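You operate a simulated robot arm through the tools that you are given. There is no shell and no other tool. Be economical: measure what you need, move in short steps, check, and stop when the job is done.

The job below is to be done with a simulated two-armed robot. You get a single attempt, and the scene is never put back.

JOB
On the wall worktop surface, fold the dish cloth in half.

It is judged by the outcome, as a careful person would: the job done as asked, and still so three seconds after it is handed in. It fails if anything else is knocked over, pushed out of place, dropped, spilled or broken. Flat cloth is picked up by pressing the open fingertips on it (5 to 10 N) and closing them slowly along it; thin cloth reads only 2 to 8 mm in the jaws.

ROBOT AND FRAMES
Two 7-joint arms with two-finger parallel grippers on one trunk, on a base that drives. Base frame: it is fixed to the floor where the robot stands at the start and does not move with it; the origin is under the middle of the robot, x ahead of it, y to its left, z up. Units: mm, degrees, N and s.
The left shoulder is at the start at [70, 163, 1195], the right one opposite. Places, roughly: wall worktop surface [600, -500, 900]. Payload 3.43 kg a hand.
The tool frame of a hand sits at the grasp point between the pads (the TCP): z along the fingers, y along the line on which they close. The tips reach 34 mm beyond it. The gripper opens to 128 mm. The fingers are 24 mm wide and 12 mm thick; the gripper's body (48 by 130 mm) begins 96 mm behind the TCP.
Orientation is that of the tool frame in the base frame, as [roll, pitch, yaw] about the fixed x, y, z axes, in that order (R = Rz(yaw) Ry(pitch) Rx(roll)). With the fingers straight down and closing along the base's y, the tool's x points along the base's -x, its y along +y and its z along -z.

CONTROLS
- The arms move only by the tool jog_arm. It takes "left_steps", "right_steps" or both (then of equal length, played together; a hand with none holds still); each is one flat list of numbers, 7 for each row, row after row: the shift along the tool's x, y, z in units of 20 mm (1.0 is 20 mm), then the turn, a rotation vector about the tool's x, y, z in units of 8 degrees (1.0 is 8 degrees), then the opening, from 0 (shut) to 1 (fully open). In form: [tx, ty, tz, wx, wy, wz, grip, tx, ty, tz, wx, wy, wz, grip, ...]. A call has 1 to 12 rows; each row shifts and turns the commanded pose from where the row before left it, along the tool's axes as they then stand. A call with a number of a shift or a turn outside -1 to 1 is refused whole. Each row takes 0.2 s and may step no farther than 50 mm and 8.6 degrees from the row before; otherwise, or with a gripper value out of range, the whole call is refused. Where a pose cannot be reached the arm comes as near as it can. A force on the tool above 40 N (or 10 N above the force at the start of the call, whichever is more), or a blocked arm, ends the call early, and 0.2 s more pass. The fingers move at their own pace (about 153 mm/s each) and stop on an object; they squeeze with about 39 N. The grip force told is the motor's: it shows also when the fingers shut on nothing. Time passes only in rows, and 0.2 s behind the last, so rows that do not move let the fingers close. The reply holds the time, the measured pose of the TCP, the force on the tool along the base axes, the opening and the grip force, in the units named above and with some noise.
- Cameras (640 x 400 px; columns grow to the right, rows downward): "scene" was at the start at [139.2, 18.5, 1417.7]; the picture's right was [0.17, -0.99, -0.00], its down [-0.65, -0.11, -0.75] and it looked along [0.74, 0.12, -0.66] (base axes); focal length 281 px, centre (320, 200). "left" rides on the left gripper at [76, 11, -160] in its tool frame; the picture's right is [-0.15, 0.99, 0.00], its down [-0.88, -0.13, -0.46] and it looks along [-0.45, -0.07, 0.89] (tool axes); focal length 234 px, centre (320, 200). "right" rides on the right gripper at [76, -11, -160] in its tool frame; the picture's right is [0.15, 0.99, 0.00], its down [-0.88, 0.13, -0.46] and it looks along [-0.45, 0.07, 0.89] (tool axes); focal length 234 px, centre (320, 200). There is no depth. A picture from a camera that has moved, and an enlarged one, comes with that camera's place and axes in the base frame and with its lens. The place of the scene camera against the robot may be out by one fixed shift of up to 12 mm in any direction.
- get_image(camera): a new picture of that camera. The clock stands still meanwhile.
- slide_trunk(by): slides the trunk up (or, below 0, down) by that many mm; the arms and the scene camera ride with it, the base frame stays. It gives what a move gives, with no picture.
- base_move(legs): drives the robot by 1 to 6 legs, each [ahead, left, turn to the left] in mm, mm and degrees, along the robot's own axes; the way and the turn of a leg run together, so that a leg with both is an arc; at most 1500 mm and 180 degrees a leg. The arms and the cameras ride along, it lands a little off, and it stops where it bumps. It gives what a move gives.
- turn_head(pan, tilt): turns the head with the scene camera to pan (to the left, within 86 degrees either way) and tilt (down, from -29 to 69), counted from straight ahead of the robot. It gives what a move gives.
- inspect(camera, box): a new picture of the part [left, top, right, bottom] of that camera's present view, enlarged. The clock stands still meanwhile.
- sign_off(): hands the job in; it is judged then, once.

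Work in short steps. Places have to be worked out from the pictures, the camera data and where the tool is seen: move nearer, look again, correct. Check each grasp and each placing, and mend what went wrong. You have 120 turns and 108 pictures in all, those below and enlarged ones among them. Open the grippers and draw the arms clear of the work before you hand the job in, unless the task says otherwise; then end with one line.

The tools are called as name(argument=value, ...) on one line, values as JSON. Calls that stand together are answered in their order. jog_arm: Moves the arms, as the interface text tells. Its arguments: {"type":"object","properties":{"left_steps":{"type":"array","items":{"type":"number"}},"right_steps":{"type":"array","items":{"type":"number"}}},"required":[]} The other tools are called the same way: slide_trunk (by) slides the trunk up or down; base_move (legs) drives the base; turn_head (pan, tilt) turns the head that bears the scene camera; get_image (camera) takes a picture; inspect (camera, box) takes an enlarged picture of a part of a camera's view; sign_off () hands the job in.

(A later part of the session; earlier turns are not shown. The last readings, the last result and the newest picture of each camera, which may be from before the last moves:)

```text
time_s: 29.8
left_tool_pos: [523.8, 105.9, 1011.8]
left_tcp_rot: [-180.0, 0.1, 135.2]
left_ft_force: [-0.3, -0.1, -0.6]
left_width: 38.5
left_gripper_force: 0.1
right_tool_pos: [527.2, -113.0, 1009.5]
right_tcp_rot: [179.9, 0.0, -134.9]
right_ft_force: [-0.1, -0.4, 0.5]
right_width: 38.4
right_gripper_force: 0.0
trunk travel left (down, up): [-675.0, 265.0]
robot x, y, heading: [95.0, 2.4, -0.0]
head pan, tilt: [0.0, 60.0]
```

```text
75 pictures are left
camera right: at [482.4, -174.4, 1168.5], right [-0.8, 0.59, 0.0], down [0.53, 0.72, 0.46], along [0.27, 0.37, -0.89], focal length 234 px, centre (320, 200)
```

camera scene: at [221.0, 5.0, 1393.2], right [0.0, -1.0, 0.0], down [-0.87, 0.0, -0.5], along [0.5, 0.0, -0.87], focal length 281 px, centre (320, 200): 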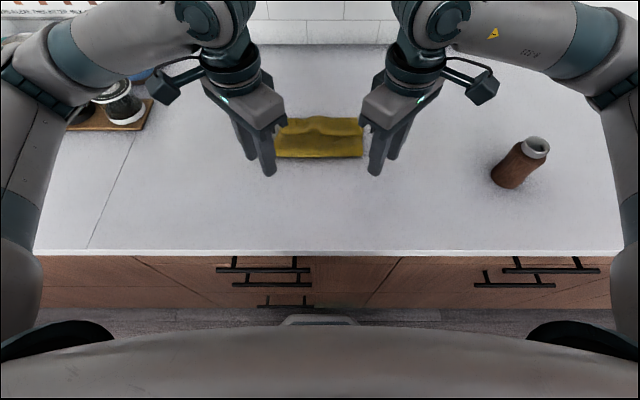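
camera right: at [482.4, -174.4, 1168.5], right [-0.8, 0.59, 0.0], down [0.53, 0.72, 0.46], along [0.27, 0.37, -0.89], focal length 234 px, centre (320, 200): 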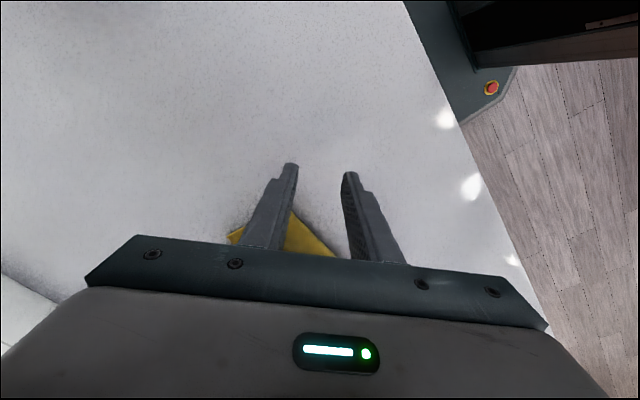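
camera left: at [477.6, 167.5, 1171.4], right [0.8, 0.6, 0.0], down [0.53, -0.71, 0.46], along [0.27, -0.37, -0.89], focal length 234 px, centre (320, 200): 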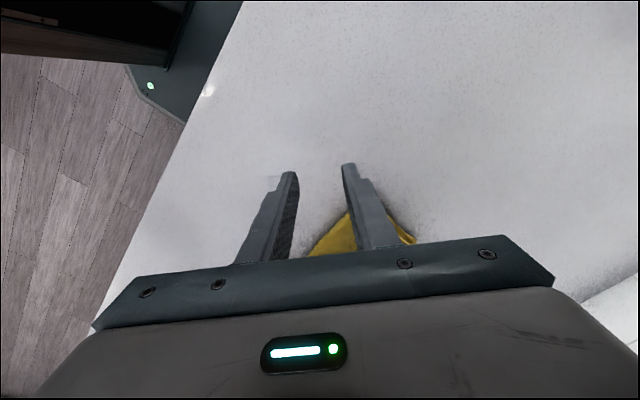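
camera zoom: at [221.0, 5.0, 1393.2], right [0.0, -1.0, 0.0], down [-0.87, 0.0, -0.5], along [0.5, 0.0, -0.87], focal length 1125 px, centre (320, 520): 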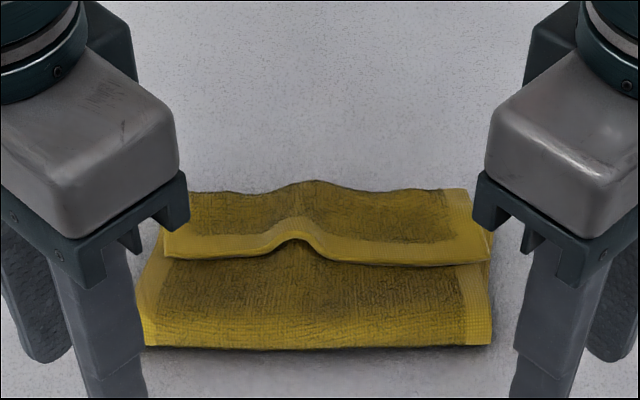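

Measured: fold x≈597, bottom layer ≈97 mm, top ≈155 mm with ~50 mm of it folded back on top — halves are uneven. The near edge has a raised arch at about (655, 17) that one hand can pinch right at the edge, so I bring the left hand there with fingers closing along y and move the right hand aside.

jog_arm(left_steps=[0, 0, 0, 0, 0, -0.9375, 0.45, 0, 0, 0, 0, 0, -0.9375, 0.45, 0, 0, 0, 0, 0, -0.9375, 0.45, 0, 0, 0, 0, 0, -0.9375, 0.45, 0, 0, 0, 0, 0, -0.9375, 0.45, 0, 0, 0, 0, 0, -0.9375, 0.45, -0.85, -0.74, 0.1, 0, 0, 0, 0.45, -0.85, -0.74, 0.1, 0, 0, 0, 0.45, -0.85, -0.74, 0.1, 0, 0, 0, 0.45, -0.85, -0.74, 0.1, 0, 0, 0, 0.45, -0.85, -0.74, 0.1, 0, 0, 0, 0.45, -0.85, -0.74, 0.1, 0, 0, 0, 0.45], right_steps=[0.7, -0.7, 0, 0, 0, 0, 0.3, 0.7, -0.7, 0, 0, 0, 0, 0.3, 0.7, -0.7, 0, 0, 0, 0, 0.3, 0.7, -0.7, 0, 0, 0, 0, 0.3, 0.7, -0.7, 0, 0, 0, 0, 0.3, 0, 0, 0, 0, 0, 0, 0.3, 0, 0, 0, 0, 0, 0, 0.3, 0, 0, 0, 0, 0, 0, 0.3, 0, 0, 0, 0, 0, 0, 0.3, 0, 0, 0, 0, 0, 0, 0.3, 0, 0, 0, 0, 0, 0, 0.3, 0, 0, 0, 0, 0, 0, 0.3])

get_image(camera="left")

get_image(camera="scene")

```text
time_s: 32.4
left_tool_pos: [629.5, 14.6, 1001.7]
left_tcp_rot: [179.9, 0.0, -179.8]
left_ft_force: [0.3, 0.5, 0.2]
left_width: 57.7
left_gripper_force: 0.0
right_tool_pos: [532.4, -212.9, 1009.4]
right_tcp_rot: [179.9, 0.0, -134.9]
right_ft_force: [-0.1, -0.3, -0.2]
right_width: 38.4
right_gripper_force: 0.0
trunk travel left (down, up): [-675.0, 265.0]
robot x, y, heading: [96.0, -0.5, 0.2]
head pan, tilt: [0.0, 60.0]
```

```text
74 pictures are left
camera left: at [552.6, 26.3, 1160.9], right [0.14, 0.99, 0.0], down [0.88, -0.13, 0.46], along [0.45, -0.06, -0.89], focal length 234 px, centre (320, 200)
```

left: 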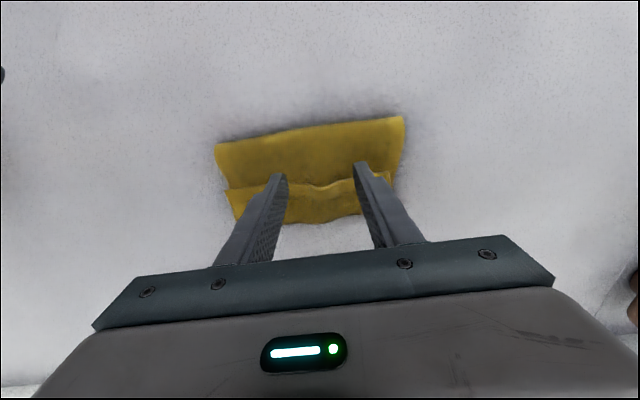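

```text
73 pictures are left
camera scene: at [222.6, 4.0, 1393.0], right [0.0, -1.0, 0.0], down [-0.87, 0.0, -0.5], along [0.5, 0.0, -0.87], focal length 281 px, centre (320, 200)
```

scene: 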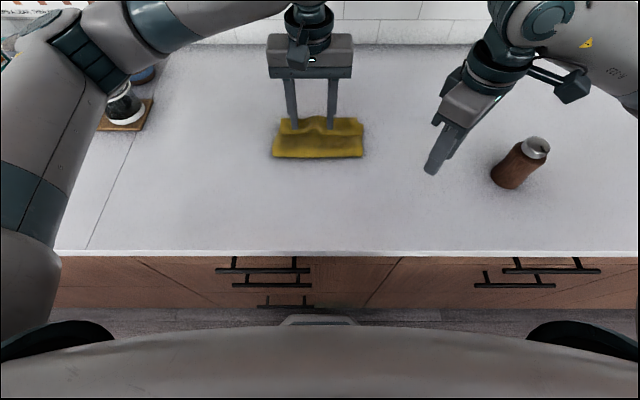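

The arch sits at about (651, 8). I move over it and descend to TCP z≈968, then look.

jog_arm(left_steps=[-0.55, -0.15, 0.6, 0, 0, 0, 0.4, -0.55, -0.15, 0.6, 0, 0, 0, 0.4, 0, 0, 0.45, 0, 0, 0, 0.4])

inspect(camera="left", box=[200, 90, 420, 240])

inspect(camera="scene", box=[260, 90, 380, 165])

```text
time_s: 33.2
left_tool_pos: [650.0, 9.7, 967.0]
left_tcp_rot: [180.0, 0.0, -179.8]
left_ft_force: [0.1, 0.8, -0.6]
left_width: 51.2
left_gripper_force: 0.0
right_tool_pos: [530.6, -212.7, 1008.5]
right_tcp_rot: [-180.0, 0.0, -134.9]
right_ft_force: [-0.2, -0.1, -0.7]
right_width: 38.6
right_gripper_force: 0.0
trunk travel left (down, up): [-675.0, 265.0]
robot x, y, heading: [99.8, -2.3, -0.0]
head pan, tilt: [0.0, 60.0]
```

```text
2.67 times, centred on (310, 165) of left
camera zoom: at [574.3, 20.7, 1127.2], right [0.14, 0.99, 0.0], down [0.88, -0.13, 0.46], along [0.45, -0.07, -0.89], focal length 624 px, centre (347, 293)
```

zoom: 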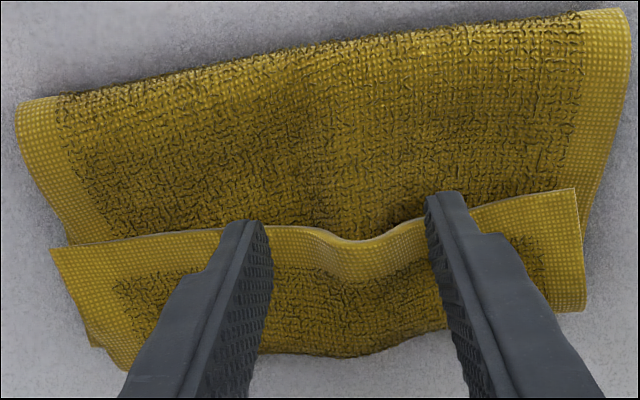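

```text
5.33 times, centred on (320, 128) of scene
camera zoom: at [221.9, 5.3, 1393.1], right [0.0, -1.0, 0.0], down [-0.87, 0.0, -0.5], along [0.5, 0.0, -0.87], focal length 1500 px, centre (320, 587)
```

zoom: 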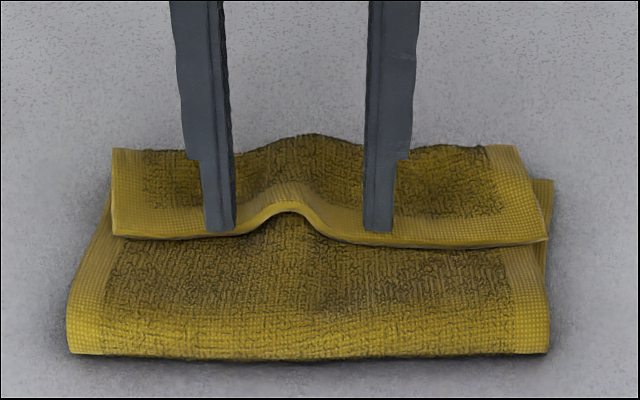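

The arch lies between the fingers right at the edge. I lower gently with a narrower opening and close on it.

jog_arm(left_steps=[0, 0.15, 0.15, 0, 0, 0, 0.35, 0, 0, 0.15, 0, 0, 0, 0.33, 0, 0, 0.1, 0, 0, 0, 0.31])

inspect(camera="scene", box=[260, 90, 380, 165])

```text
time_s: 34.0
left_tool_pos: [651.0, 14.5, 959.5]
left_tcp_rot: [-179.9, 0.0, -179.8]
left_ft_force: [-0.2, -0.1, -0.3]
left_width: 39.6
left_gripper_force: 0.1
right_tool_pos: [531.2, -214.4, 1009.4]
right_tcp_rot: [-179.9, -0.1, -134.9]
right_ft_force: [0.1, -0.5, -0.5]
right_width: 38.3
right_gripper_force: 0.1
trunk travel left (down, up): [-675.0, 265.0]
robot x, y, heading: [99.2, 0.6, -0.0]
head pan, tilt: [0.0, 60.0]
```

```text
5.33 times, centred on (320, 128) of scene
camera zoom: at [222.1, 4.9, 1393.1], right [0.0, -1.0, 0.0], down [-0.87, 0.0, -0.5], along [0.5, 0.0, -0.87], focal length 1500 px, centre (320, 587)
```

zoom: 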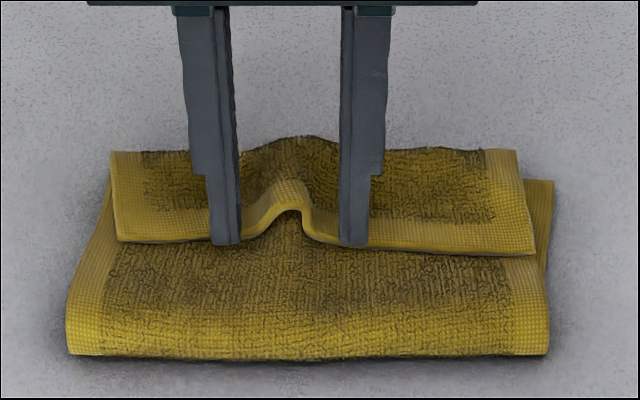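

Fingers hug the arch at its base. I close slowly.

jog_arm(left_steps=[0, 0, 0.05, 0, 0, 0, 0.27, 0, 0, 0, 0, 0, 0, 0.23, 0, 0, 0, 0, 0, 0, 0.19, 0, 0, 0, 0, 0, 0, 0.15, 0, 0, 0, 0, 0, 0, 0.11, 0, 0, 0, 0, 0, 0, 0.07, 0, 0, 0, 0, 0, 0, 0.03, 0, 0, 0, 0, 0, 0, 0, 0, 0, 0, 0, 0, 0, 0])

inspect(camera="scene", box=[260, 90, 380, 165])

```text
time_s: 36.0
left_tool_pos: [651.9, 12.7, 958.1]
left_tcp_rot: [-179.9, 0.0, -179.9]
left_ft_force: [0.3, -0.3, 0.3]
left_width: 5.8
left_gripper_force: 39.1
right_tool_pos: [531.1, -212.5, 1010.0]
right_tcp_rot: [-180.0, 0.0, -135.0]
right_ft_force: [0.3, -0.3, 0.5]
right_width: 38.8
right_gripper_force: 0.0
trunk travel left (down, up): [-675.0, 265.0]
robot x, y, heading: [100.2, -3.0, 0.1]
head pan, tilt: [0.0, 60.0]
```

```text
5.33 times, centred on (320, 128) of scene
camera zoom: at [222.0, 4.9, 1393.1], right [0.0, -1.0, 0.0], down [-0.87, 0.0, -0.5], along [0.5, 0.0, -0.87], focal length 1500 px, centre (320, 587)
```

zoom: 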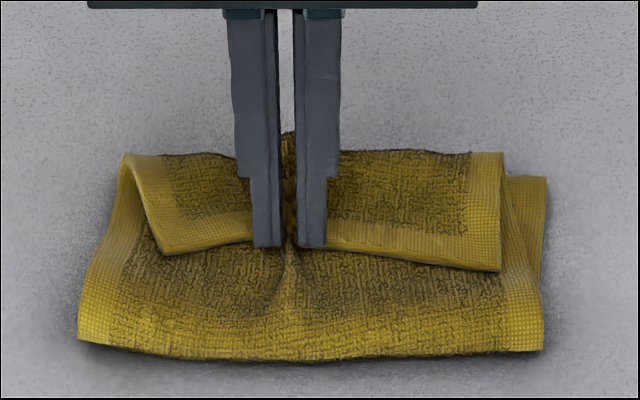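

Pinched at 5.8 mm, though the layer below wrinkled too. I lift 40 mm to see what is held.

jog_arm(left_steps=[0, 0, -0.5, 0, 0, 0, 0, 0.2, 0, -0.7, 0, 0, 0, 0, 0.3, 0, -0.8, 0, 0, 0, 0])

inspect(camera="scene", box=[240, 70, 400, 170])

get_image(camera="left")

```text
time_s: 36.8
left_tool_pos: [642.7, 14.2, 1000.0]
left_tcp_rot: [179.9, 0.1, -179.8]
left_ft_force: [0.3, -1.0, -0.1]
left_width: 5.7
left_gripper_force: 38.6
right_tool_pos: [530.5, -213.4, 1009.8]
right_tcp_rot: [180.0, 0.1, -134.9]
right_ft_force: [-0.2, -0.2, 0.6]
right_width: 38.2
right_gripper_force: 0.2
trunk travel left (down, up): [-675.0, 265.0]
robot x, y, heading: [97.0, 1.8, 0.3]
head pan, tilt: [0.0, 60.0]
```

```text
4.00 times, centred on (320, 120) of scene
camera zoom: at [221.7, 4.7, 1393.1], right [0.0, -1.0, 0.0], down [-0.87, 0.0, -0.5], along [0.5, 0.0, -0.87], focal length 1125 px, centre (320, 520)
```

zoom: 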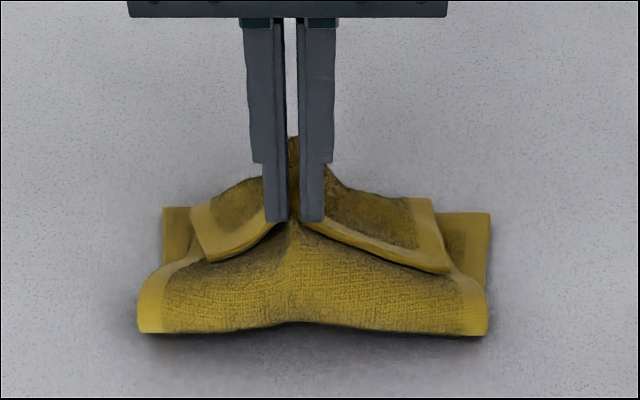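

```text
67 pictures are left
camera left: at [566.5, 24.8, 1158.0], right [0.14, 0.99, 0.0], down [0.88, -0.13, 0.46], along [0.45, -0.07, -0.89], focal length 234 px, centre (320, 200)
```

left: 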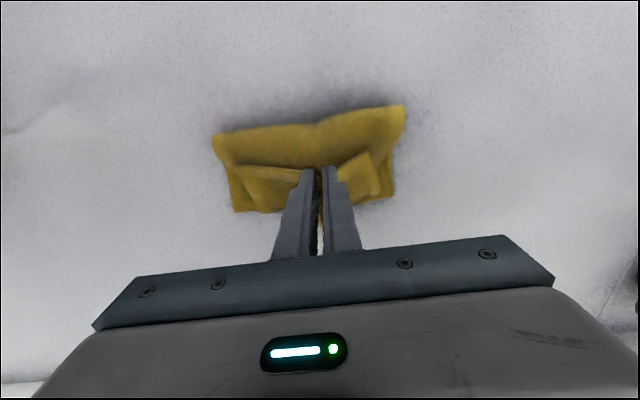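

It caught both the strip and the layer beneath. I set it back down and release to retry pinching higher.

jog_arm(left_steps=[-0.3, 0, 0.8, 0, 0, 0, 0, -0.2, 0, 0.7, 0, 0, 0, 0, 0, 0, 0.4, 0, 0, 0, 0, 0, 0, 0, 0, 0, 0, 0.04, 0, 0, 0, 0, 0, 0, 0.08, 0, 0, 0, 0, 0, 0, 0.12, 0, 0, 0, 0, 0, 0, 0.16, 0, 0, 0, 0, 0, 0, 0.2, 0, 0, -0.4, 0, 0, 0, 0.24, 0, 0, -0.4, 0, 0, 0, 0.3])

inspect(camera="scene", box=[260, 90, 380, 165])

inspect(camera="left", box=[200, 90, 420, 240])

```text
time_s: 39.0
left_tool_pos: [651.3, 14.8, 977.4]
left_tcp_rot: [-179.9, 0.1, -179.7]
left_ft_force: [0.2, 0.8, -0.4]
left_width: 38.3
left_gripper_force: 0.0
right_tool_pos: [531.5, -212.8, 1009.3]
right_tcp_rot: [-180.0, 0.0, -134.9]
right_ft_force: [0.0, 0.0, -0.5]
right_width: 38.3
right_gripper_force: 0.0
trunk travel left (down, up): [-675.0, 265.0]
robot x, y, heading: [101.7, -0.5, 0.3]
head pan, tilt: [0.0, 60.0]
```

```text
5.33 times, centred on (320, 128) of scene
camera zoom: at [221.9, 4.8, 1393.1], right [0.0, -1.0, 0.0], down [-0.87, 0.0, -0.5], along [0.5, 0.0, -0.87], focal length 1500 px, centre (320, 587)
```

zoom: 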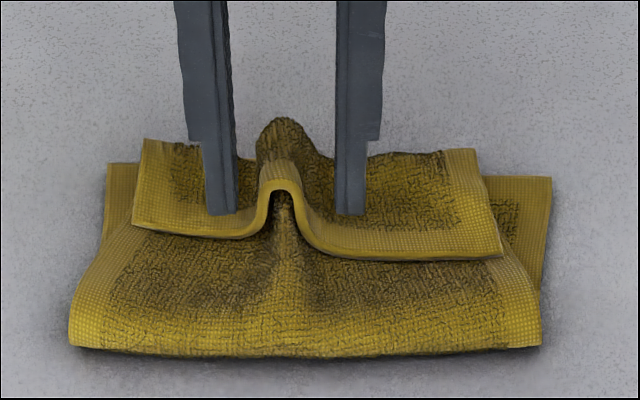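

```text
2.67 times, centred on (310, 165) of left
camera zoom: at [574.6, 25.3, 1136.3], right [0.14, 0.99, 0.0], down [0.88, -0.13, 0.46], along [0.45, -0.06, -0.89], focal length 624 px, centre (347, 293)
```

zoom: 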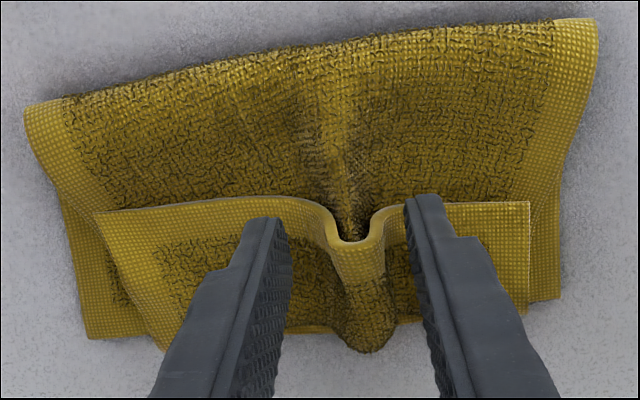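

A tall arch now stands on the strip alone. I raise a few mm and close on just its upper part.

jog_arm(left_steps=[0, 0.08, -0.2, 0, 0, 0, 0.27, 0, 0, 0, 0, 0, 0, 0.22, 0, 0, 0, 0, 0, 0, 0.17, 0, 0, 0, 0, 0, 0, 0.12, 0, 0, 0, 0, 0, 0, 0.07, 0, 0, 0, 0, 0, 0, 0.03, 0, 0, 0, 0, 0, 0, 0, 0, 0, 0, 0, 0, 0, 0, 0.1, 0, -0.5, 0, 0, 0, 0, 0.1, 0, -0.8, 0, 0, 0, 0])

inspect(camera="scene", box=[240, 70, 400, 170])

inspect(camera="left", box=[200, 90, 420, 240])

```text
time_s: 41.2
left_tool_pos: [648.3, 15.1, 1007.4]
left_tcp_rot: [179.9, 0.0, -179.8]
left_ft_force: [-0.6, -0.6, -0.7]
left_width: 3.9
left_gripper_force: 38.3
right_tool_pos: [530.0, -213.6, 1008.5]
right_tcp_rot: [-179.9, 0.0, -134.9]
right_ft_force: [0.7, -0.4, 0.3]
right_width: 38.4
right_gripper_force: 0.0
trunk travel left (down, up): [-675.0, 265.0]
robot x, y, heading: [97.9, -3.1, 0.1]
head pan, tilt: [0.0, 60.0]
```

```text
4.00 times, centred on (320, 120) of scene
camera zoom: at [221.8, 4.7, 1393.1], right [0.0, -1.0, 0.0], down [-0.87, 0.0, -0.5], along [0.5, 0.0, -0.87], focal length 1125 px, centre (320, 520)
```

zoom: 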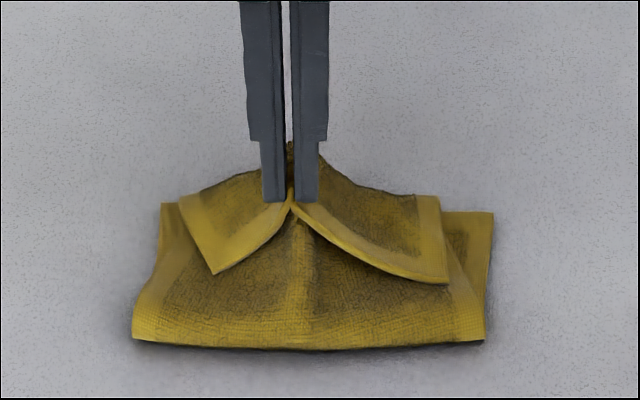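

```text
2.67 times, centred on (310, 165) of left
camera zoom: at [572.0, 26.7, 1166.4], right [0.14, 0.99, 0.0], down [0.88, -0.13, 0.46], along [0.45, -0.07, -0.89], focal length 624 px, centre (347, 293)
```

zoom: 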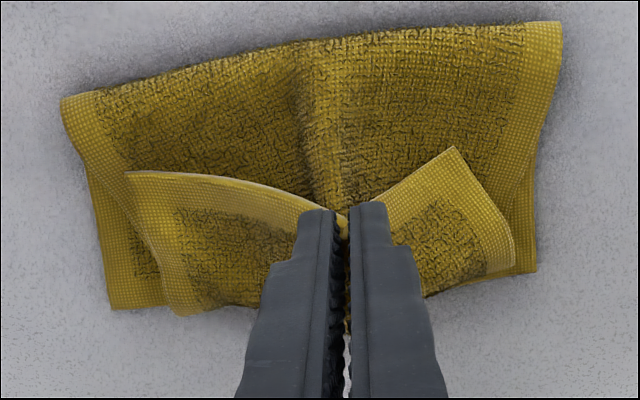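

Now only the strip edge is held. The fingers-down fold-back is inherent in the inset grip, so I'll unfold the cloth flat and redo it with edge grips along y. I lift and draw the edge back toward −x.

jog_arm(left_steps=[0.4, 0, -0.8, 0, 0, 0, 0, 0.6, 0, -0.8, 0, 0, 0, 0, 0.8, 0, -0.6, 0, 0, 0, 0, 1, 0, 0, 0, 0, 0, 0, 1, 0, 0, 0, 0, 0, 0, 1, 0, 0, 0, 0, 0, 0])

get_image(camera="scene")

```text
time_s: 42.6
left_tool_pos: [551.6, 13.7, 1051.0]
left_tcp_rot: [-180.0, 0.0, -179.8]
left_ft_force: [-1.1, 0.6, 0.2]
left_width: 3.6
left_gripper_force: 38.3
right_tool_pos: [531.4, -214.8, 1009.9]
right_tcp_rot: [-179.9, -0.1, -135.0]
right_ft_force: [0.0, -0.2, -0.1]
right_width: 38.4
right_gripper_force: 0.1
trunk travel left (down, up): [-675.0, 265.0]
robot x, y, heading: [100.4, 0.9, 0.1]
head pan, tilt: [0.0, 60.0]
```

```text
62 pictures are left
camera scene: at [221.6, 4.8, 1393.1], right [0.0, -1.0, 0.0], down [-0.87, 0.0, -0.5], along [0.5, 0.0, -0.87], focal length 281 px, centre (320, 200)
```

scene: 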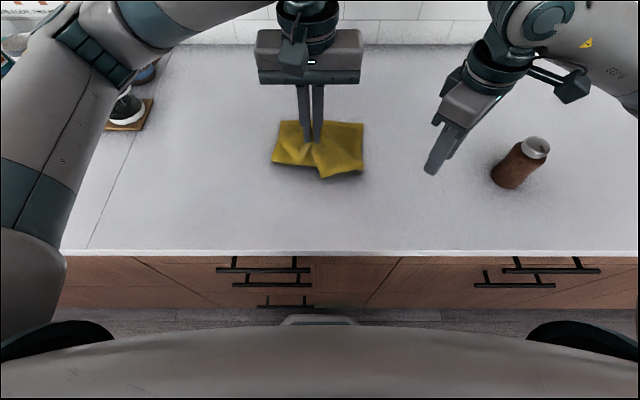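

Unfolding well. I back the base 60 mm, which continues the draw toward −x.

base_move(legs=[[-60, 0, 0]])

jog_arm(left_steps=[0.5, 0, 0.6, 0, 0, 0, 0, 0.5, 0, 0.8, 0, 0, 0, 0, 0.5, 0, 0.8, 0, 0, 0, 0, 0.4, 0, 0.8, 0, 0, 0, 0, 0.2, 0, 0.8, 0, 0, 0, 0])

get_image(camera="scene")

```text
time_s: 43.5
left_tool_pos: [493.1, 13.6, 1050.7]
left_tcp_rot: [180.0, 0.0, -179.9]
left_ft_force: [0.1, -1.1, 0.5]
left_width: 3.8
left_gripper_force: 38.0
right_tool_pos: [472.6, -212.8, 1009.1]
right_tcp_rot: [180.0, 0.0, -135.0]
right_ft_force: [-0.4, 0.3, -0.2]
right_width: 38.4
right_gripper_force: 0.0
trunk travel left (down, up): [-675.0, 265.0]
robot x, y, heading: [41.0, -1.9, -0.1]
head pan, tilt: [0.0, 60.0]
```

```text
time_s: 44.8
left_tool_pos: [450.7, 12.4, 973.7]
left_tcp_rot: [180.0, -0.1, -179.8]
left_ft_force: [-0.4, -0.7, 0.0]
left_width: 3.5
left_gripper_force: 38.3
right_tool_pos: [472.1, -212.3, 1008.9]
right_tcp_rot: [180.0, 0.0, -134.9]
right_ft_force: [-0.3, -0.5, -1.0]
right_width: 38.1
right_gripper_force: 0.1
trunk travel left (down, up): [-675.0, 265.0]
robot x, y, heading: [44.0, 0.9, 0.0]
head pan, tilt: [0.0, 60.0]
```

```text
61 pictures are left
camera scene: at [163.5, 4.8, 1393.2], right [0.0, -1.0, 0.0], down [-0.87, 0.0, -0.5], along [0.5, 0.0, -0.87], focal length 281 px, centre (320, 200)
```

scene: 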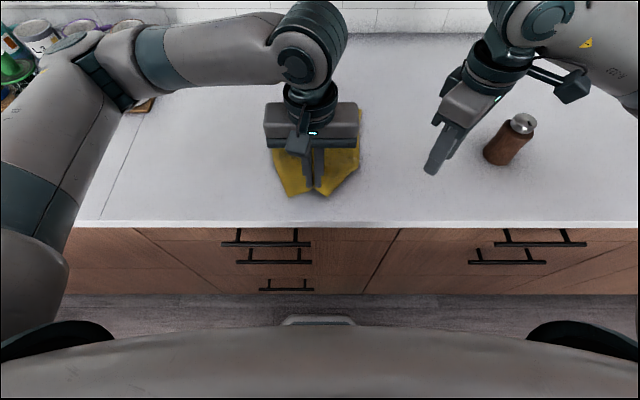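

Nearly flat. I lower, tug slightly toward −x, open slowly and lift.

jog_arm(left_steps=[0.3, 0, 0.4, 0, 0, 0, 0, 0.3, 0, 0.4, 0, 0, 0, 0, 0.2, 0, 0.1, 0, 0, 0, 0, 0, 0, 0, 0, 0, 0, 0.1, 0, 0, 0, 0, 0, 0, 0.2, 0, 0, 0, 0, 0, 0, 0.35, 0, 0, 0, 0, 0, 0, 0.5, 0, 0, -0.5, 0, 0, 0, 0.5, 0, 0, -1, 0, 0, 0, 0.5, 0, 0, -1, 0, 0, 0, 0.5])

get_image(camera="scene")

get_image(camera="left")

```text
time_s: 47.0
left_tool_pos: [434.1, 12.6, 1006.0]
left_tcp_rot: [-180.0, -0.1, -179.9]
left_ft_force: [0.1, 0.5, -0.5]
left_width: 64.1
left_gripper_force: 0.1
right_tool_pos: [471.4, -213.7, 1009.3]
right_tcp_rot: [-180.0, 0.0, -134.9]
right_ft_force: [-0.5, -0.6, -0.1]
right_width: 38.3
right_gripper_force: 0.0
trunk travel left (down, up): [-675.0, 265.0]
robot x, y, heading: [41.4, -0.3, -0.2]
head pan, tilt: [0.0, 60.0]
```

```text
60 pictures are left
camera scene: at [163.4, 4.5, 1393.1], right [0.0, -1.0, 0.0], down [-0.87, 0.0, -0.5], along [0.5, 0.0, -0.87], focal length 281 px, centre (320, 200)
```

scene: 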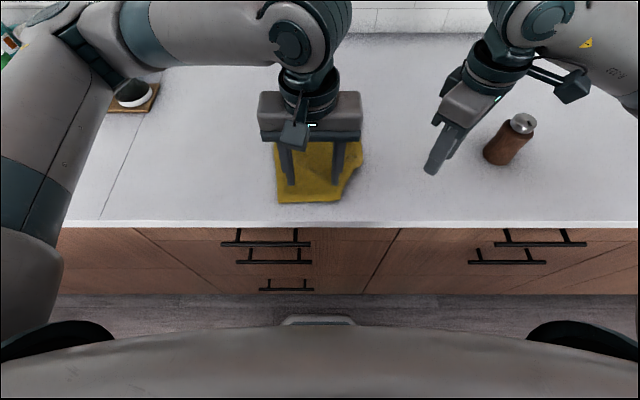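

```text
59 pictures are left
camera left: at [357.8, 23.3, 1165.7], right [0.14, 0.99, 0.0], down [0.88, -0.13, 0.46], along [0.45, -0.07, -0.89], focal length 234 px, centre (320, 200)
```

left: 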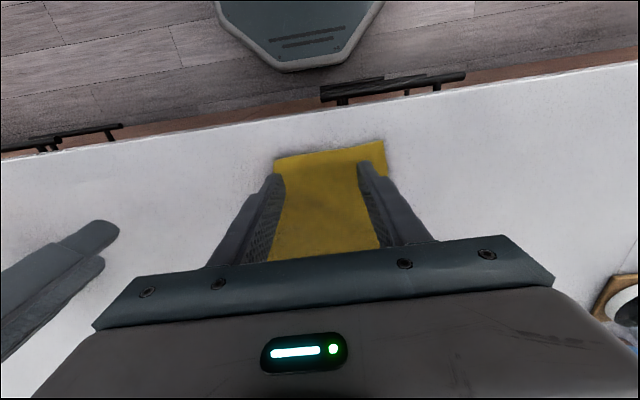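

The right near corner looks tucked under. I move the left hand aside to see it clearly.

jog_arm(left_steps=[0, 0.6, -1, 0, 0, 0, 0.4, 0, 1, -0.5, 0, 0, 0, 0.4, 0, 1, 0, 0, 0, 0, 0.4, 0, 1, 0, 0, 0, 0, 0.4, 0, 1, 0, 0, 0, 0, 0.4, 0, 1, 0, 0, 0, 0, 0.4, 0, 1, 0, 0, 0, 0, 0.4, 0, 1, 0, 0, 0, 0, 0.4])

inspect(camera="scene", box=[220, 80, 420, 230])

get_image(camera="right")

```text
time_s: 48.8
left_tool_pos: [434.3, 166.4, 1036.2]
left_tcp_rot: [-179.9, 0.0, -179.9]
left_ft_force: [0.3, 0.0, 0.0]
left_width: 51.3
left_gripper_force: 0.1
right_tool_pos: [472.4, -212.6, 1010.0]
right_tcp_rot: [-180.0, -0.1, -134.9]
right_ft_force: [-0.3, 0.9, 0.1]
right_width: 38.4
right_gripper_force: 0.0
trunk travel left (down, up): [-675.0, 265.0]
robot x, y, heading: [41.9, 3.9, 0.1]
head pan, tilt: [0.0, 60.0]
```

```text
2.67 times, centred on (320, 155) of scene
camera zoom: at [163.3, 5.9, 1393.1], right [0.0, -1.0, 0.0], down [-0.87, 0.0, -0.5], along [0.5, 0.0, -0.87], focal length 750 px, centre (320, 320)
```

zoom: 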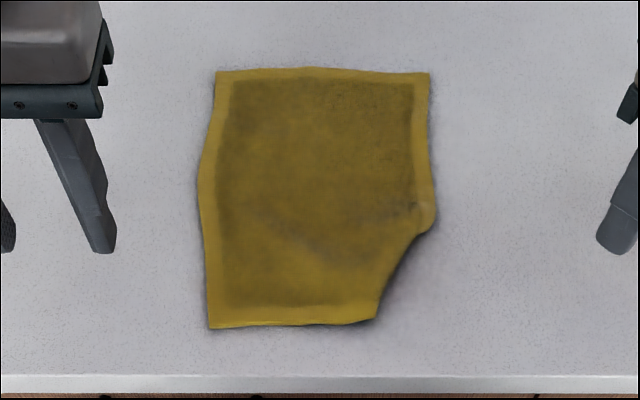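

```text
57 pictures are left
camera right: at [426.8, -274.6, 1168.7], right [-0.8, 0.59, 0.0], down [0.53, 0.72, 0.46], along [0.27, 0.37, -0.89], focal length 234 px, centre (320, 200)
```

right: 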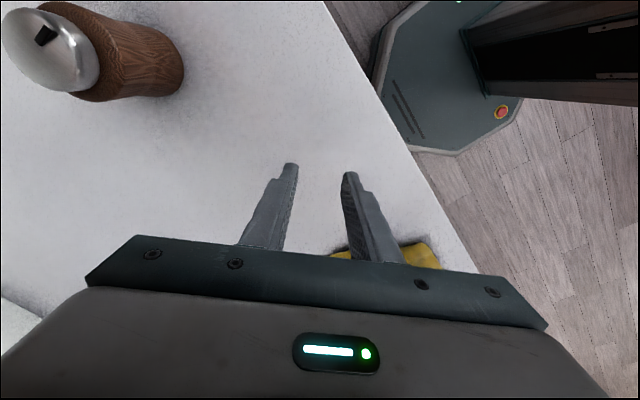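

The cloth is flat again (x≈433–696, y≈−95–98) except the near-right corner tucked under, crease from (534,−87) to (437,−34). I bring the right hand over the crease midpoint to pinch and shake that corner out.

jog_arm(right_steps=[-0.864, 0.7, 0.25, 0, 0, 0, 0.28, -0.864, 0.7, 0.25, 0, 0, 0, 0.28, -0.864, 0.7, 0.25, 0, 0, 0, 0.28, -0.864, 0.7, 0.25, 0, 0, 0, 0.28, -0.864, 0.7, 0.25, 0, 0, 0, 0.28, -0.864, 0.7, 0.25, 0, 0, 0, 0.28, -0.864, 0.7, 0.25, 0, 0, 0, 0.28])

get_image(camera="right")

```text
time_s: 50.4
left_tool_pos: [435.0, 166.7, 1037.1]
left_tcp_rot: [-179.9, 0.0, -179.8]
left_ft_force: [-0.1, -0.6, -0.1]
left_width: 51.2
left_gripper_force: 0.1
right_tool_pos: [490.2, -57.2, 975.6]
right_tcp_rot: [180.0, -0.2, -134.9]
right_ft_force: [0.7, 0.6, -0.4]
right_width: 35.8
right_gripper_force: 0.1
trunk travel left (down, up): [-675.0, 265.0]
robot x, y, heading: [42.4, -0.3, -0.1]
head pan, tilt: [0.0, 60.0]
```

```text
56 pictures are left
camera right: at [444.6, -118.7, 1134.1], right [-0.8, 0.6, 0.0], down [0.53, 0.72, 0.45], along [0.27, 0.37, -0.89], focal length 234 px, centre (320, 200)
```

right: 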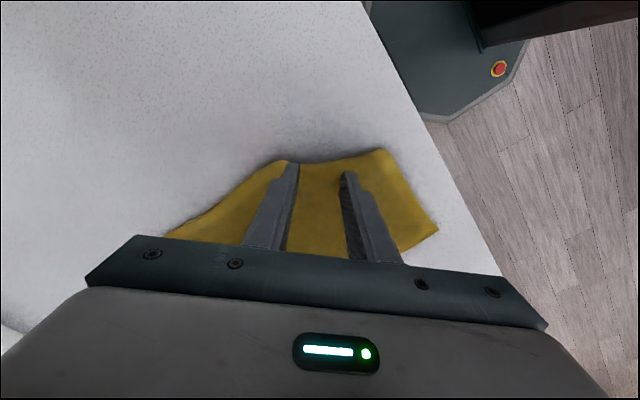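

The crease lies just ahead of the fingertips. I shift 8 mm along it and descend toward contact.

jog_arm(right_steps=[0, 0.4, 0.4, 0, 0, 0, 0.28, 0, 0, 0.4, 0, 0, 0, 0.28, 0, 0, 0.2, 0, 0, 0, 0.28, 0, 0, 0.12, 0, 0, 0, 0.28])

```text
time_s: 51.4
left_tool_pos: [434.4, 166.8, 1037.1]
left_tcp_rot: [-180.0, 0.0, -179.8]
left_ft_force: [-0.3, 0.6, -0.5]
left_width: 51.0
left_gripper_force: 0.0
right_tool_pos: [482.6, -54.1, 952.6]
right_tcp_rot: [179.9, 0.1, -134.9]
right_ft_force: [-0.6, 0.7, 1.4]
right_width: 35.7
right_gripper_force: 0.1
trunk travel left (down, up): [-675.0, 265.0]
robot x, y, heading: [41.9, -2.2, -0.0]
head pan, tilt: [0.0, 60.0]
```

Light touch (1.4 N). I press 3 mm more, close slowly, then lift 60 mm.

jog_arm(right_steps=[0, 0, 0.12, 0, 0, 0, 0.27, 0, 0, 0.06, 0, 0, 0, 0.23, 0, 0, 0, 0, 0, 0, 0.19, 0, 0, 0, 0, 0, 0, 0.15, 0, 0, 0, 0, 0, 0, 0.11, 0, 0, 0, 0, 0, 0, 0.07, 0, 0, 0, 0, 0, 0, 0.03, 0, 0, 0, 0, 0, 0, 0, 0, 0, 0, 0, 0, 0, 0, 0, 0, -1, 0, 0, 0, 0, 0, 0, -1, 0, 0, 0, 0, 0, 0, -1, 0, 0, 0, 0])

inspect(camera="scene", box=[220, 80, 420, 230])

get_image(camera="right")

```text
time_s: 54.0
left_tool_pos: [434.0, 166.0, 1036.9]
left_tcp_rot: [180.0, 0.0, -179.8]
left_ft_force: [-0.1, 0.2, 1.1]
left_width: 51.2
left_gripper_force: 0.0
right_tool_pos: [481.0, -55.2, 1009.5]
right_tcp_rot: [-180.0, -0.1, -134.8]
right_ft_force: [0.6, 0.3, 0.0]
right_width: 6.7
right_gripper_force: 39.0
trunk travel left (down, up): [-675.0, 265.0]
robot x, y, heading: [38.4, -1.8, 0.0]
head pan, tilt: [0.0, 60.0]
```

```text
2.67 times, centred on (320, 155) of scene
camera zoom: at [163.9, 5.0, 1393.0], right [0.0, -1.0, 0.0], down [-0.87, 0.0, -0.5], along [0.5, 0.0, -0.87], focal length 750 px, centre (320, 320)
```

zoom: 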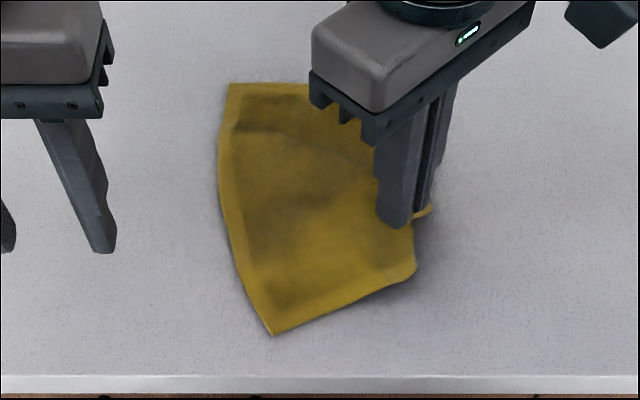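

```text
54 pictures are left
camera right: at [436.8, -117.1, 1168.8], right [-0.8, 0.59, 0.0], down [0.53, 0.72, 0.45], along [0.27, 0.37, -0.89], focal length 234 px, centre (320, 200)
```

right: 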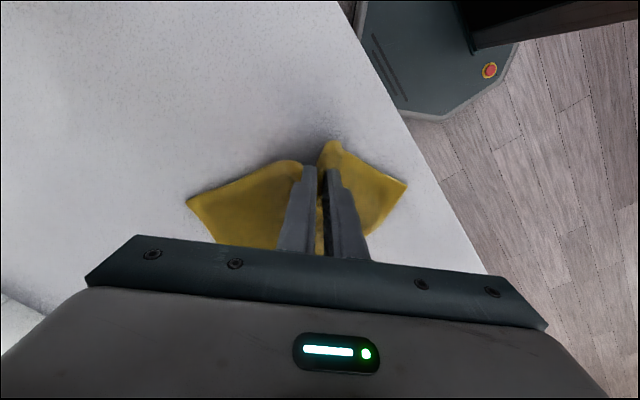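

Both layers are held. I move inward (+x,+y) while lowering so the hanging corner flap trails outward, then look.

jog_arm(right_steps=[0, 0, -0.7, 0, 0, 0, 0, -0.2, 0, 0.4, 0, 0, 0, 0, -0.6, 0, 0.7, 0, 0, 0, 0, -0.8, 0, 0.7, 0, 0, 0, 0, -0.9, 0, 0.6, 0, 0, 0, 0, -0.9, 0, 0.4, 0, 0, 0, 0])

inspect(camera="scene", box=[220, 80, 420, 230])

get_image(camera="right")

```text
time_s: 55.4
left_tool_pos: [435.7, 166.8, 1037.4]
left_tcp_rot: [-180.0, 0.1, -179.8]
left_ft_force: [-0.1, 0.1, -0.5]
left_width: 51.1
left_gripper_force: 0.0
right_tool_pos: [532.7, -3.7, 966.1]
right_tcp_rot: [-180.0, 0.0, -135.0]
right_ft_force: [0.8, 0.0, 0.6]
right_width: 7.1
right_gripper_force: 39.0
trunk travel left (down, up): [-675.0, 265.0]
robot x, y, heading: [42.4, 2.1, 0.1]
head pan, tilt: [0.0, 60.0]
```

```text
2.67 times, centred on (320, 155) of scene
camera zoom: at [163.9, 5.5, 1393.1], right [0.0, -1.0, 0.0], down [-0.87, 0.0, -0.5], along [0.5, 0.0, -0.87], focal length 750 px, centre (320, 320)
```

zoom: 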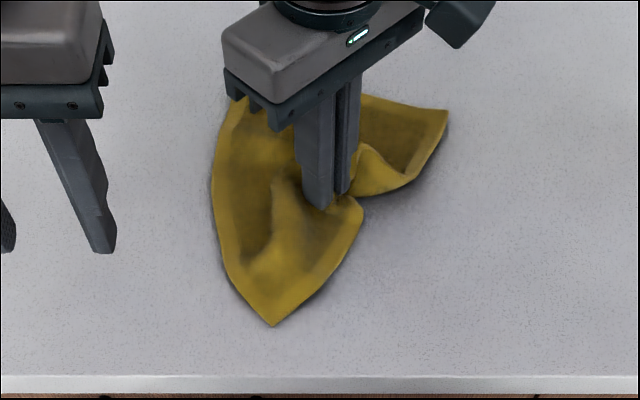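

```text
52 pictures are left
camera right: at [487.9, -65.5, 1125.5], right [-0.8, 0.59, 0.0], down [0.53, 0.72, 0.46], along [0.27, 0.37, -0.89], focal length 234 px, centre (320, 200)
```

right: 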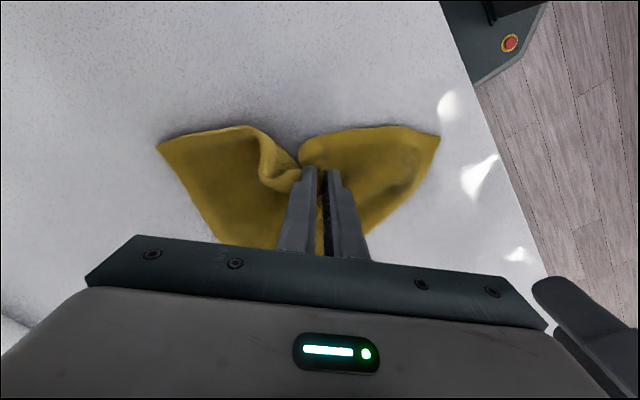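

The flap is still underneath. I instead carry this side further inward and lay it over, exposing the tucked corner on top so it can be grabbed by its tip.

jog_arm(right_steps=[-0.3, 0, -0.8, 0, 0, 0, 0, -0.5, 0, -0.8, 0, 0, 0, 0, -0.9, 0, 0, 0, 0, 0, 0, -0.9, 0, 0.2, 0, 0, 0, 0, -0.9, 0, 0.6, 0, 0, 0, 0, -0.6, 0, 0.7, 0, 0, 0, 0])

get_image(camera="scene")

get_image(camera="right")

```text
time_s: 56.8
left_tool_pos: [434.9, 165.6, 1037.3]
left_tcp_rot: [-180.0, -0.1, -179.7]
left_ft_force: [0.3, -0.2, 0.8]
left_width: 51.2
left_gripper_force: 0.0
right_tool_pos: [589.7, 51.9, 968.3]
right_tcp_rot: [-179.9, 0.0, -134.8]
right_ft_force: [-0.7, -0.6, 1.2]
right_width: 6.6
right_gripper_force: 38.7
trunk travel left (down, up): [-675.0, 265.0]
robot x, y, heading: [40.0, 0.7, 0.1]
head pan, tilt: [0.0, 60.0]
```

```text
51 pictures are left
camera scene: at [163.8, 5.1, 1393.2], right [0.0, -1.0, 0.0], down [-0.87, 0.0, -0.5], along [0.5, 0.0, -0.87], focal length 281 px, centre (320, 200)
```

scene: 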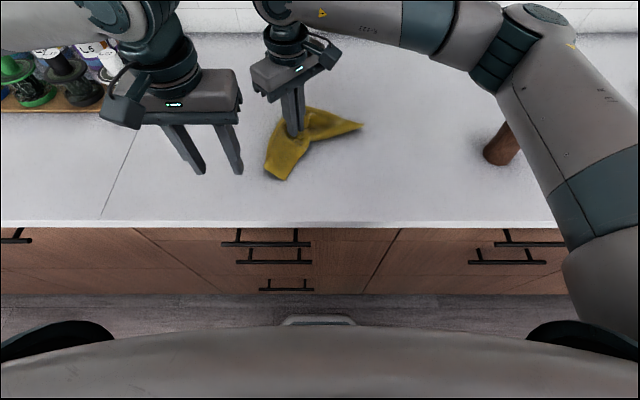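

```text
50 pictures are left
camera right: at [544.7, -9.4, 1127.4], right [-0.8, 0.59, 0.0], down [0.53, 0.72, 0.46], along [0.27, 0.37, -0.89], focal length 234 px, centre (320, 200)
```

right: 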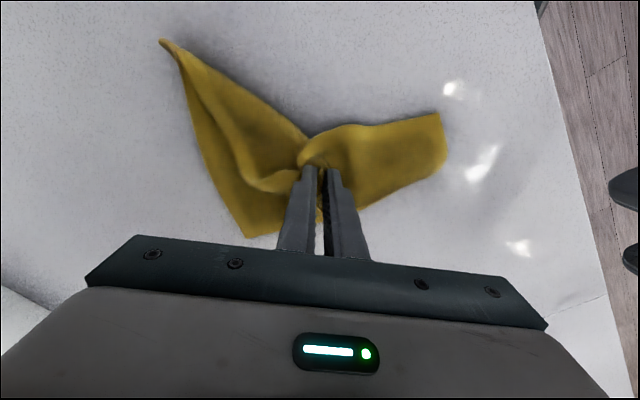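

I set it down, release and lift to look for the exposed corner.

jog_arm(right_steps=[-0.3, 0, 0.3, 0, 0, 0, 0, 0, 0, 0.2, 0, 0, 0, 0, 0, 0, 0, 0, 0, 0, 0.1, 0, 0, 0, 0, 0, 0, 0.2, 0, 0, -0.3, 0, 0, 0, 0.3, 0, 0, -0.7, 0, 0, 0, 0.3, 0.3, 0, -1, 0, 0, 0, 0.3, 0.9, 0, -0.5, 0, 0, 0, 0.3, 0.9, 0, 0, 0, 0, 0, 0.3, 0.9, -0.3, 0, 0, 0, 0, 0.3, 0.9, -0.5, 0, 0, 0, 0, 0.3, 0.9, -0.5, 0, 0, 0, 0, 0.3])

inspect(camera="scene", box=[220, 80, 420, 230])

get_image(camera="right")

```text
time_s: 59.4
left_tool_pos: [434.1, 166.6, 1037.0]
left_tcp_rot: [-179.9, 0.1, -179.8]
left_ft_force: [0.1, 0.1, -0.6]
left_width: 51.3
left_gripper_force: 0.0
right_tool_pos: [543.6, -30.3, 1008.2]
right_tcp_rot: [-180.0, 0.0, -134.8]
right_ft_force: [0.2, 0.1, -0.2]
right_width: 38.4
right_gripper_force: 0.2
trunk travel left (down, up): [-675.0, 265.0]
robot x, y, heading: [41.5, 1.9, 0.3]
head pan, tilt: [0.0, 60.0]
```

```text
2.67 times, centred on (320, 155) of scene
camera zoom: at [163.5, 3.9, 1393.1], right [0.0, -1.0, 0.0], down [-0.87, 0.0, -0.5], along [0.5, 0.0, -0.87], focal length 750 px, centre (320, 320)
```

zoom: 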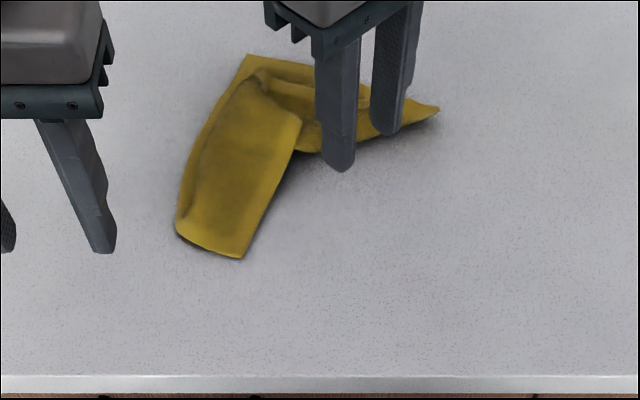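

```text
48 pictures are left
camera right: at [498.1, -92.5, 1168.1], right [-0.8, 0.59, 0.0], down [0.53, 0.72, 0.46], along [0.27, 0.37, -0.89], focal length 234 px, centre (320, 200)
```

right: 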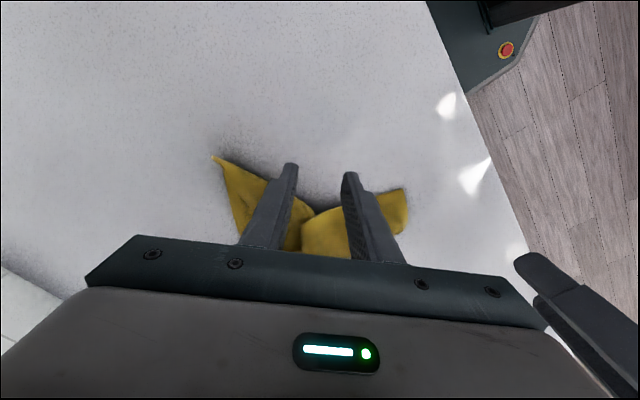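

Messy; I move the right hand fully clear to see the whole cloth.

jog_arm(right_steps=[0.6, -0.9, -0.5, 0, 0, 0, 0.3, 0.6, -0.9, -0.5, 0, 0, 0, 0.3, 0.6, -0.9, 0, 0, 0, 0, 0.3, 0.6, -0.9, 0, 0, 0, 0, 0.3, 0.9, -0.9, 0, 0, 0, 0, 0.3, 0.9, -0.9, 0, 0, 0, 0, 0.3, 0.9, -0.9, 0, 0, 0, 0, 0.3, 0.9, -0.9, 0, 0, 0, 0, 0.3])

inspect(camera="scene", box=[240, 80, 400, 200])

```text
time_s: 61.1
left_tool_pos: [435.7, 166.1, 1037.6]
left_tcp_rot: [179.9, 0.1, -179.7]
left_ft_force: [-0.1, -0.1, 0.4]
left_width: 51.4
left_gripper_force: 0.1
right_tool_pos: [560.3, -216.4, 1027.2]
right_tcp_rot: [180.0, 0.1, -134.8]
right_ft_force: [0.4, 0.1, -0.1]
right_width: 38.3
right_gripper_force: 0.0
trunk travel left (down, up): [-675.0, 265.0]
robot x, y, heading: [40.3, -2.9, 0.1]
head pan, tilt: [0.0, 60.0]
```

```text
3.33 times, centred on (320, 140) of scene
camera zoom: at [163.3, 3.6, 1393.2], right [0.0, -1.0, 0.0], down [-0.87, 0.0, -0.5], along [0.5, 0.0, -0.87], focal length 937 px, centre (320, 400)
```

zoom: 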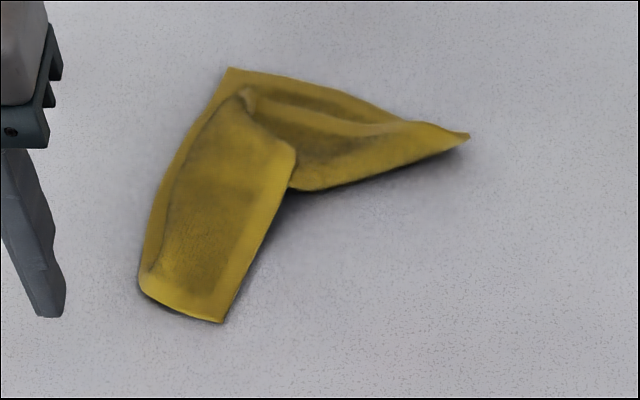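

The cloth is crumpled; its far edge still runs cleanly from far-left corner (~719,70) to far-right corner (~652,−101). I'll pick it up by those two corners, let it hang to unfurl, and refold from there. Moving both hands over those corners.

jog_arm(left_steps=[-1, -0.35, 0.25, 0, 0, 0, 0.4, -1, -0.35, 0.25, 0, 0, 0, 0.4, -1, -0.35, 0.25, 0, 0, 0, 0.4, -1, -0.35, 0.25, 0, 0, 0, 0.4, -1, -0.35, 0.25, 0, 0, 0, 0.4, -1, -0.35, 0.25, 0, 0, 0, 0.3, -1, -0.35, 0.25, 0, 0, 0, 0.3, -1, -0.35, 0.25, 0, 0, 0, 0.3, -1, -0.35, 0.25, 0, 0, 0, 0.3, -1, -0.35, 0.25, 0, 0, 0, 0.3, -1, -0.35, 0.25, 0, 0, 0, 0.25, -1, -0.35, 0.25, 0, 0, 0, 0.25], right_steps=[-0.667, 0.138, 0.217, 0, 0, 0, 0.25, -0.667, 0.138, 0.217, 0, 0, 0, 0.25, -0.667, 0.138, 0.217, 0, 0, 0, 0.25, -0.667, 0.138, 0.217, 0, 0, 0, 0.25, -0.667, 0.138, 0.217, 0, 0, 0, 0.25, -0.667, 0.138, 0.217, 0, 0, 0, 0.25, -0.667, 0.138, 0.217, 0, 0, 0, 0.25, -0.667, 0.138, 0.217, 0, 0, 0, 0.25, -0.667, 0.138, 0.217, 0, 0, 0, 0.25, -0.667, 0.138, 0.217, 0, 0, 0, 0.25, -0.667, 0.138, 0.217, 0, 0, 0, 0.25, -0.667, 0.138, 0.217, 0, 0, 0, 0.25])

get_image(camera="left")

get_image(camera="right")

```text
time_s: 63.8
left_tool_pos: [675.0, 83.0, 974.9]
left_tcp_rot: [-179.9, 0.0, -179.9]
left_ft_force: [0.4, 0.5, 0.2]
left_width: 32.1
left_gripper_force: 0.1
right_tool_pos: [650.1, -78.9, 977.3]
right_tcp_rot: [179.9, 0.0, -134.9]
right_ft_force: [0.5, 0.1, 1.2]
right_width: 31.9
right_gripper_force: 0.1
trunk travel left (down, up): [-675.0, 265.0]
robot x, y, heading: [42.5, 1.2, 0.2]
head pan, tilt: [0.0, 60.0]
```

```text
46 pictures are left
camera left: at [599.1, 93.7, 1134.6], right [0.14, 0.99, 0.0], down [0.88, -0.13, 0.46], along [0.45, -0.07, -0.89], focal length 234 px, centre (320, 200)
```

left: 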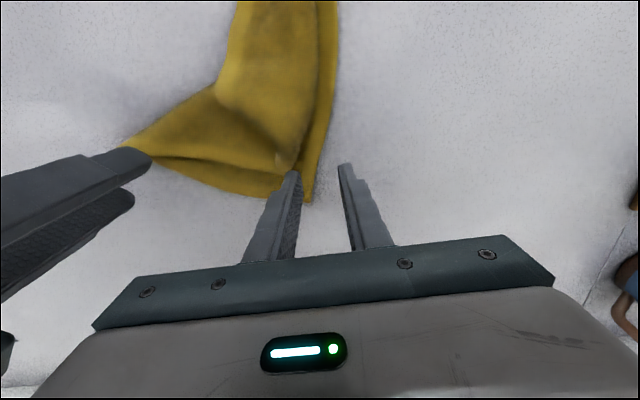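

```text
45 pictures are left
camera right: at [605.3, -141.1, 1135.6], right [-0.8, 0.59, 0.0], down [0.53, 0.72, 0.46], along [0.27, 0.37, -0.89], focal length 234 px, centre (320, 200)
```

right: 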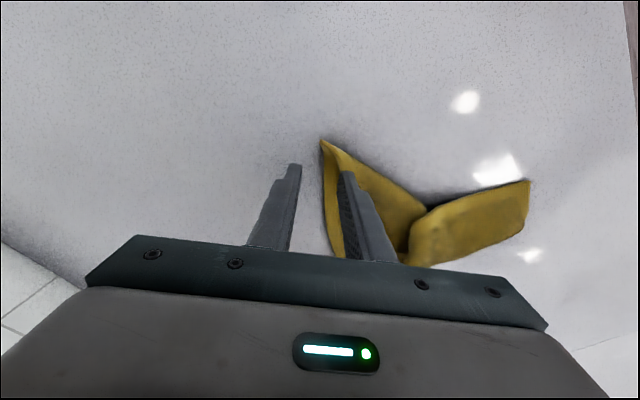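

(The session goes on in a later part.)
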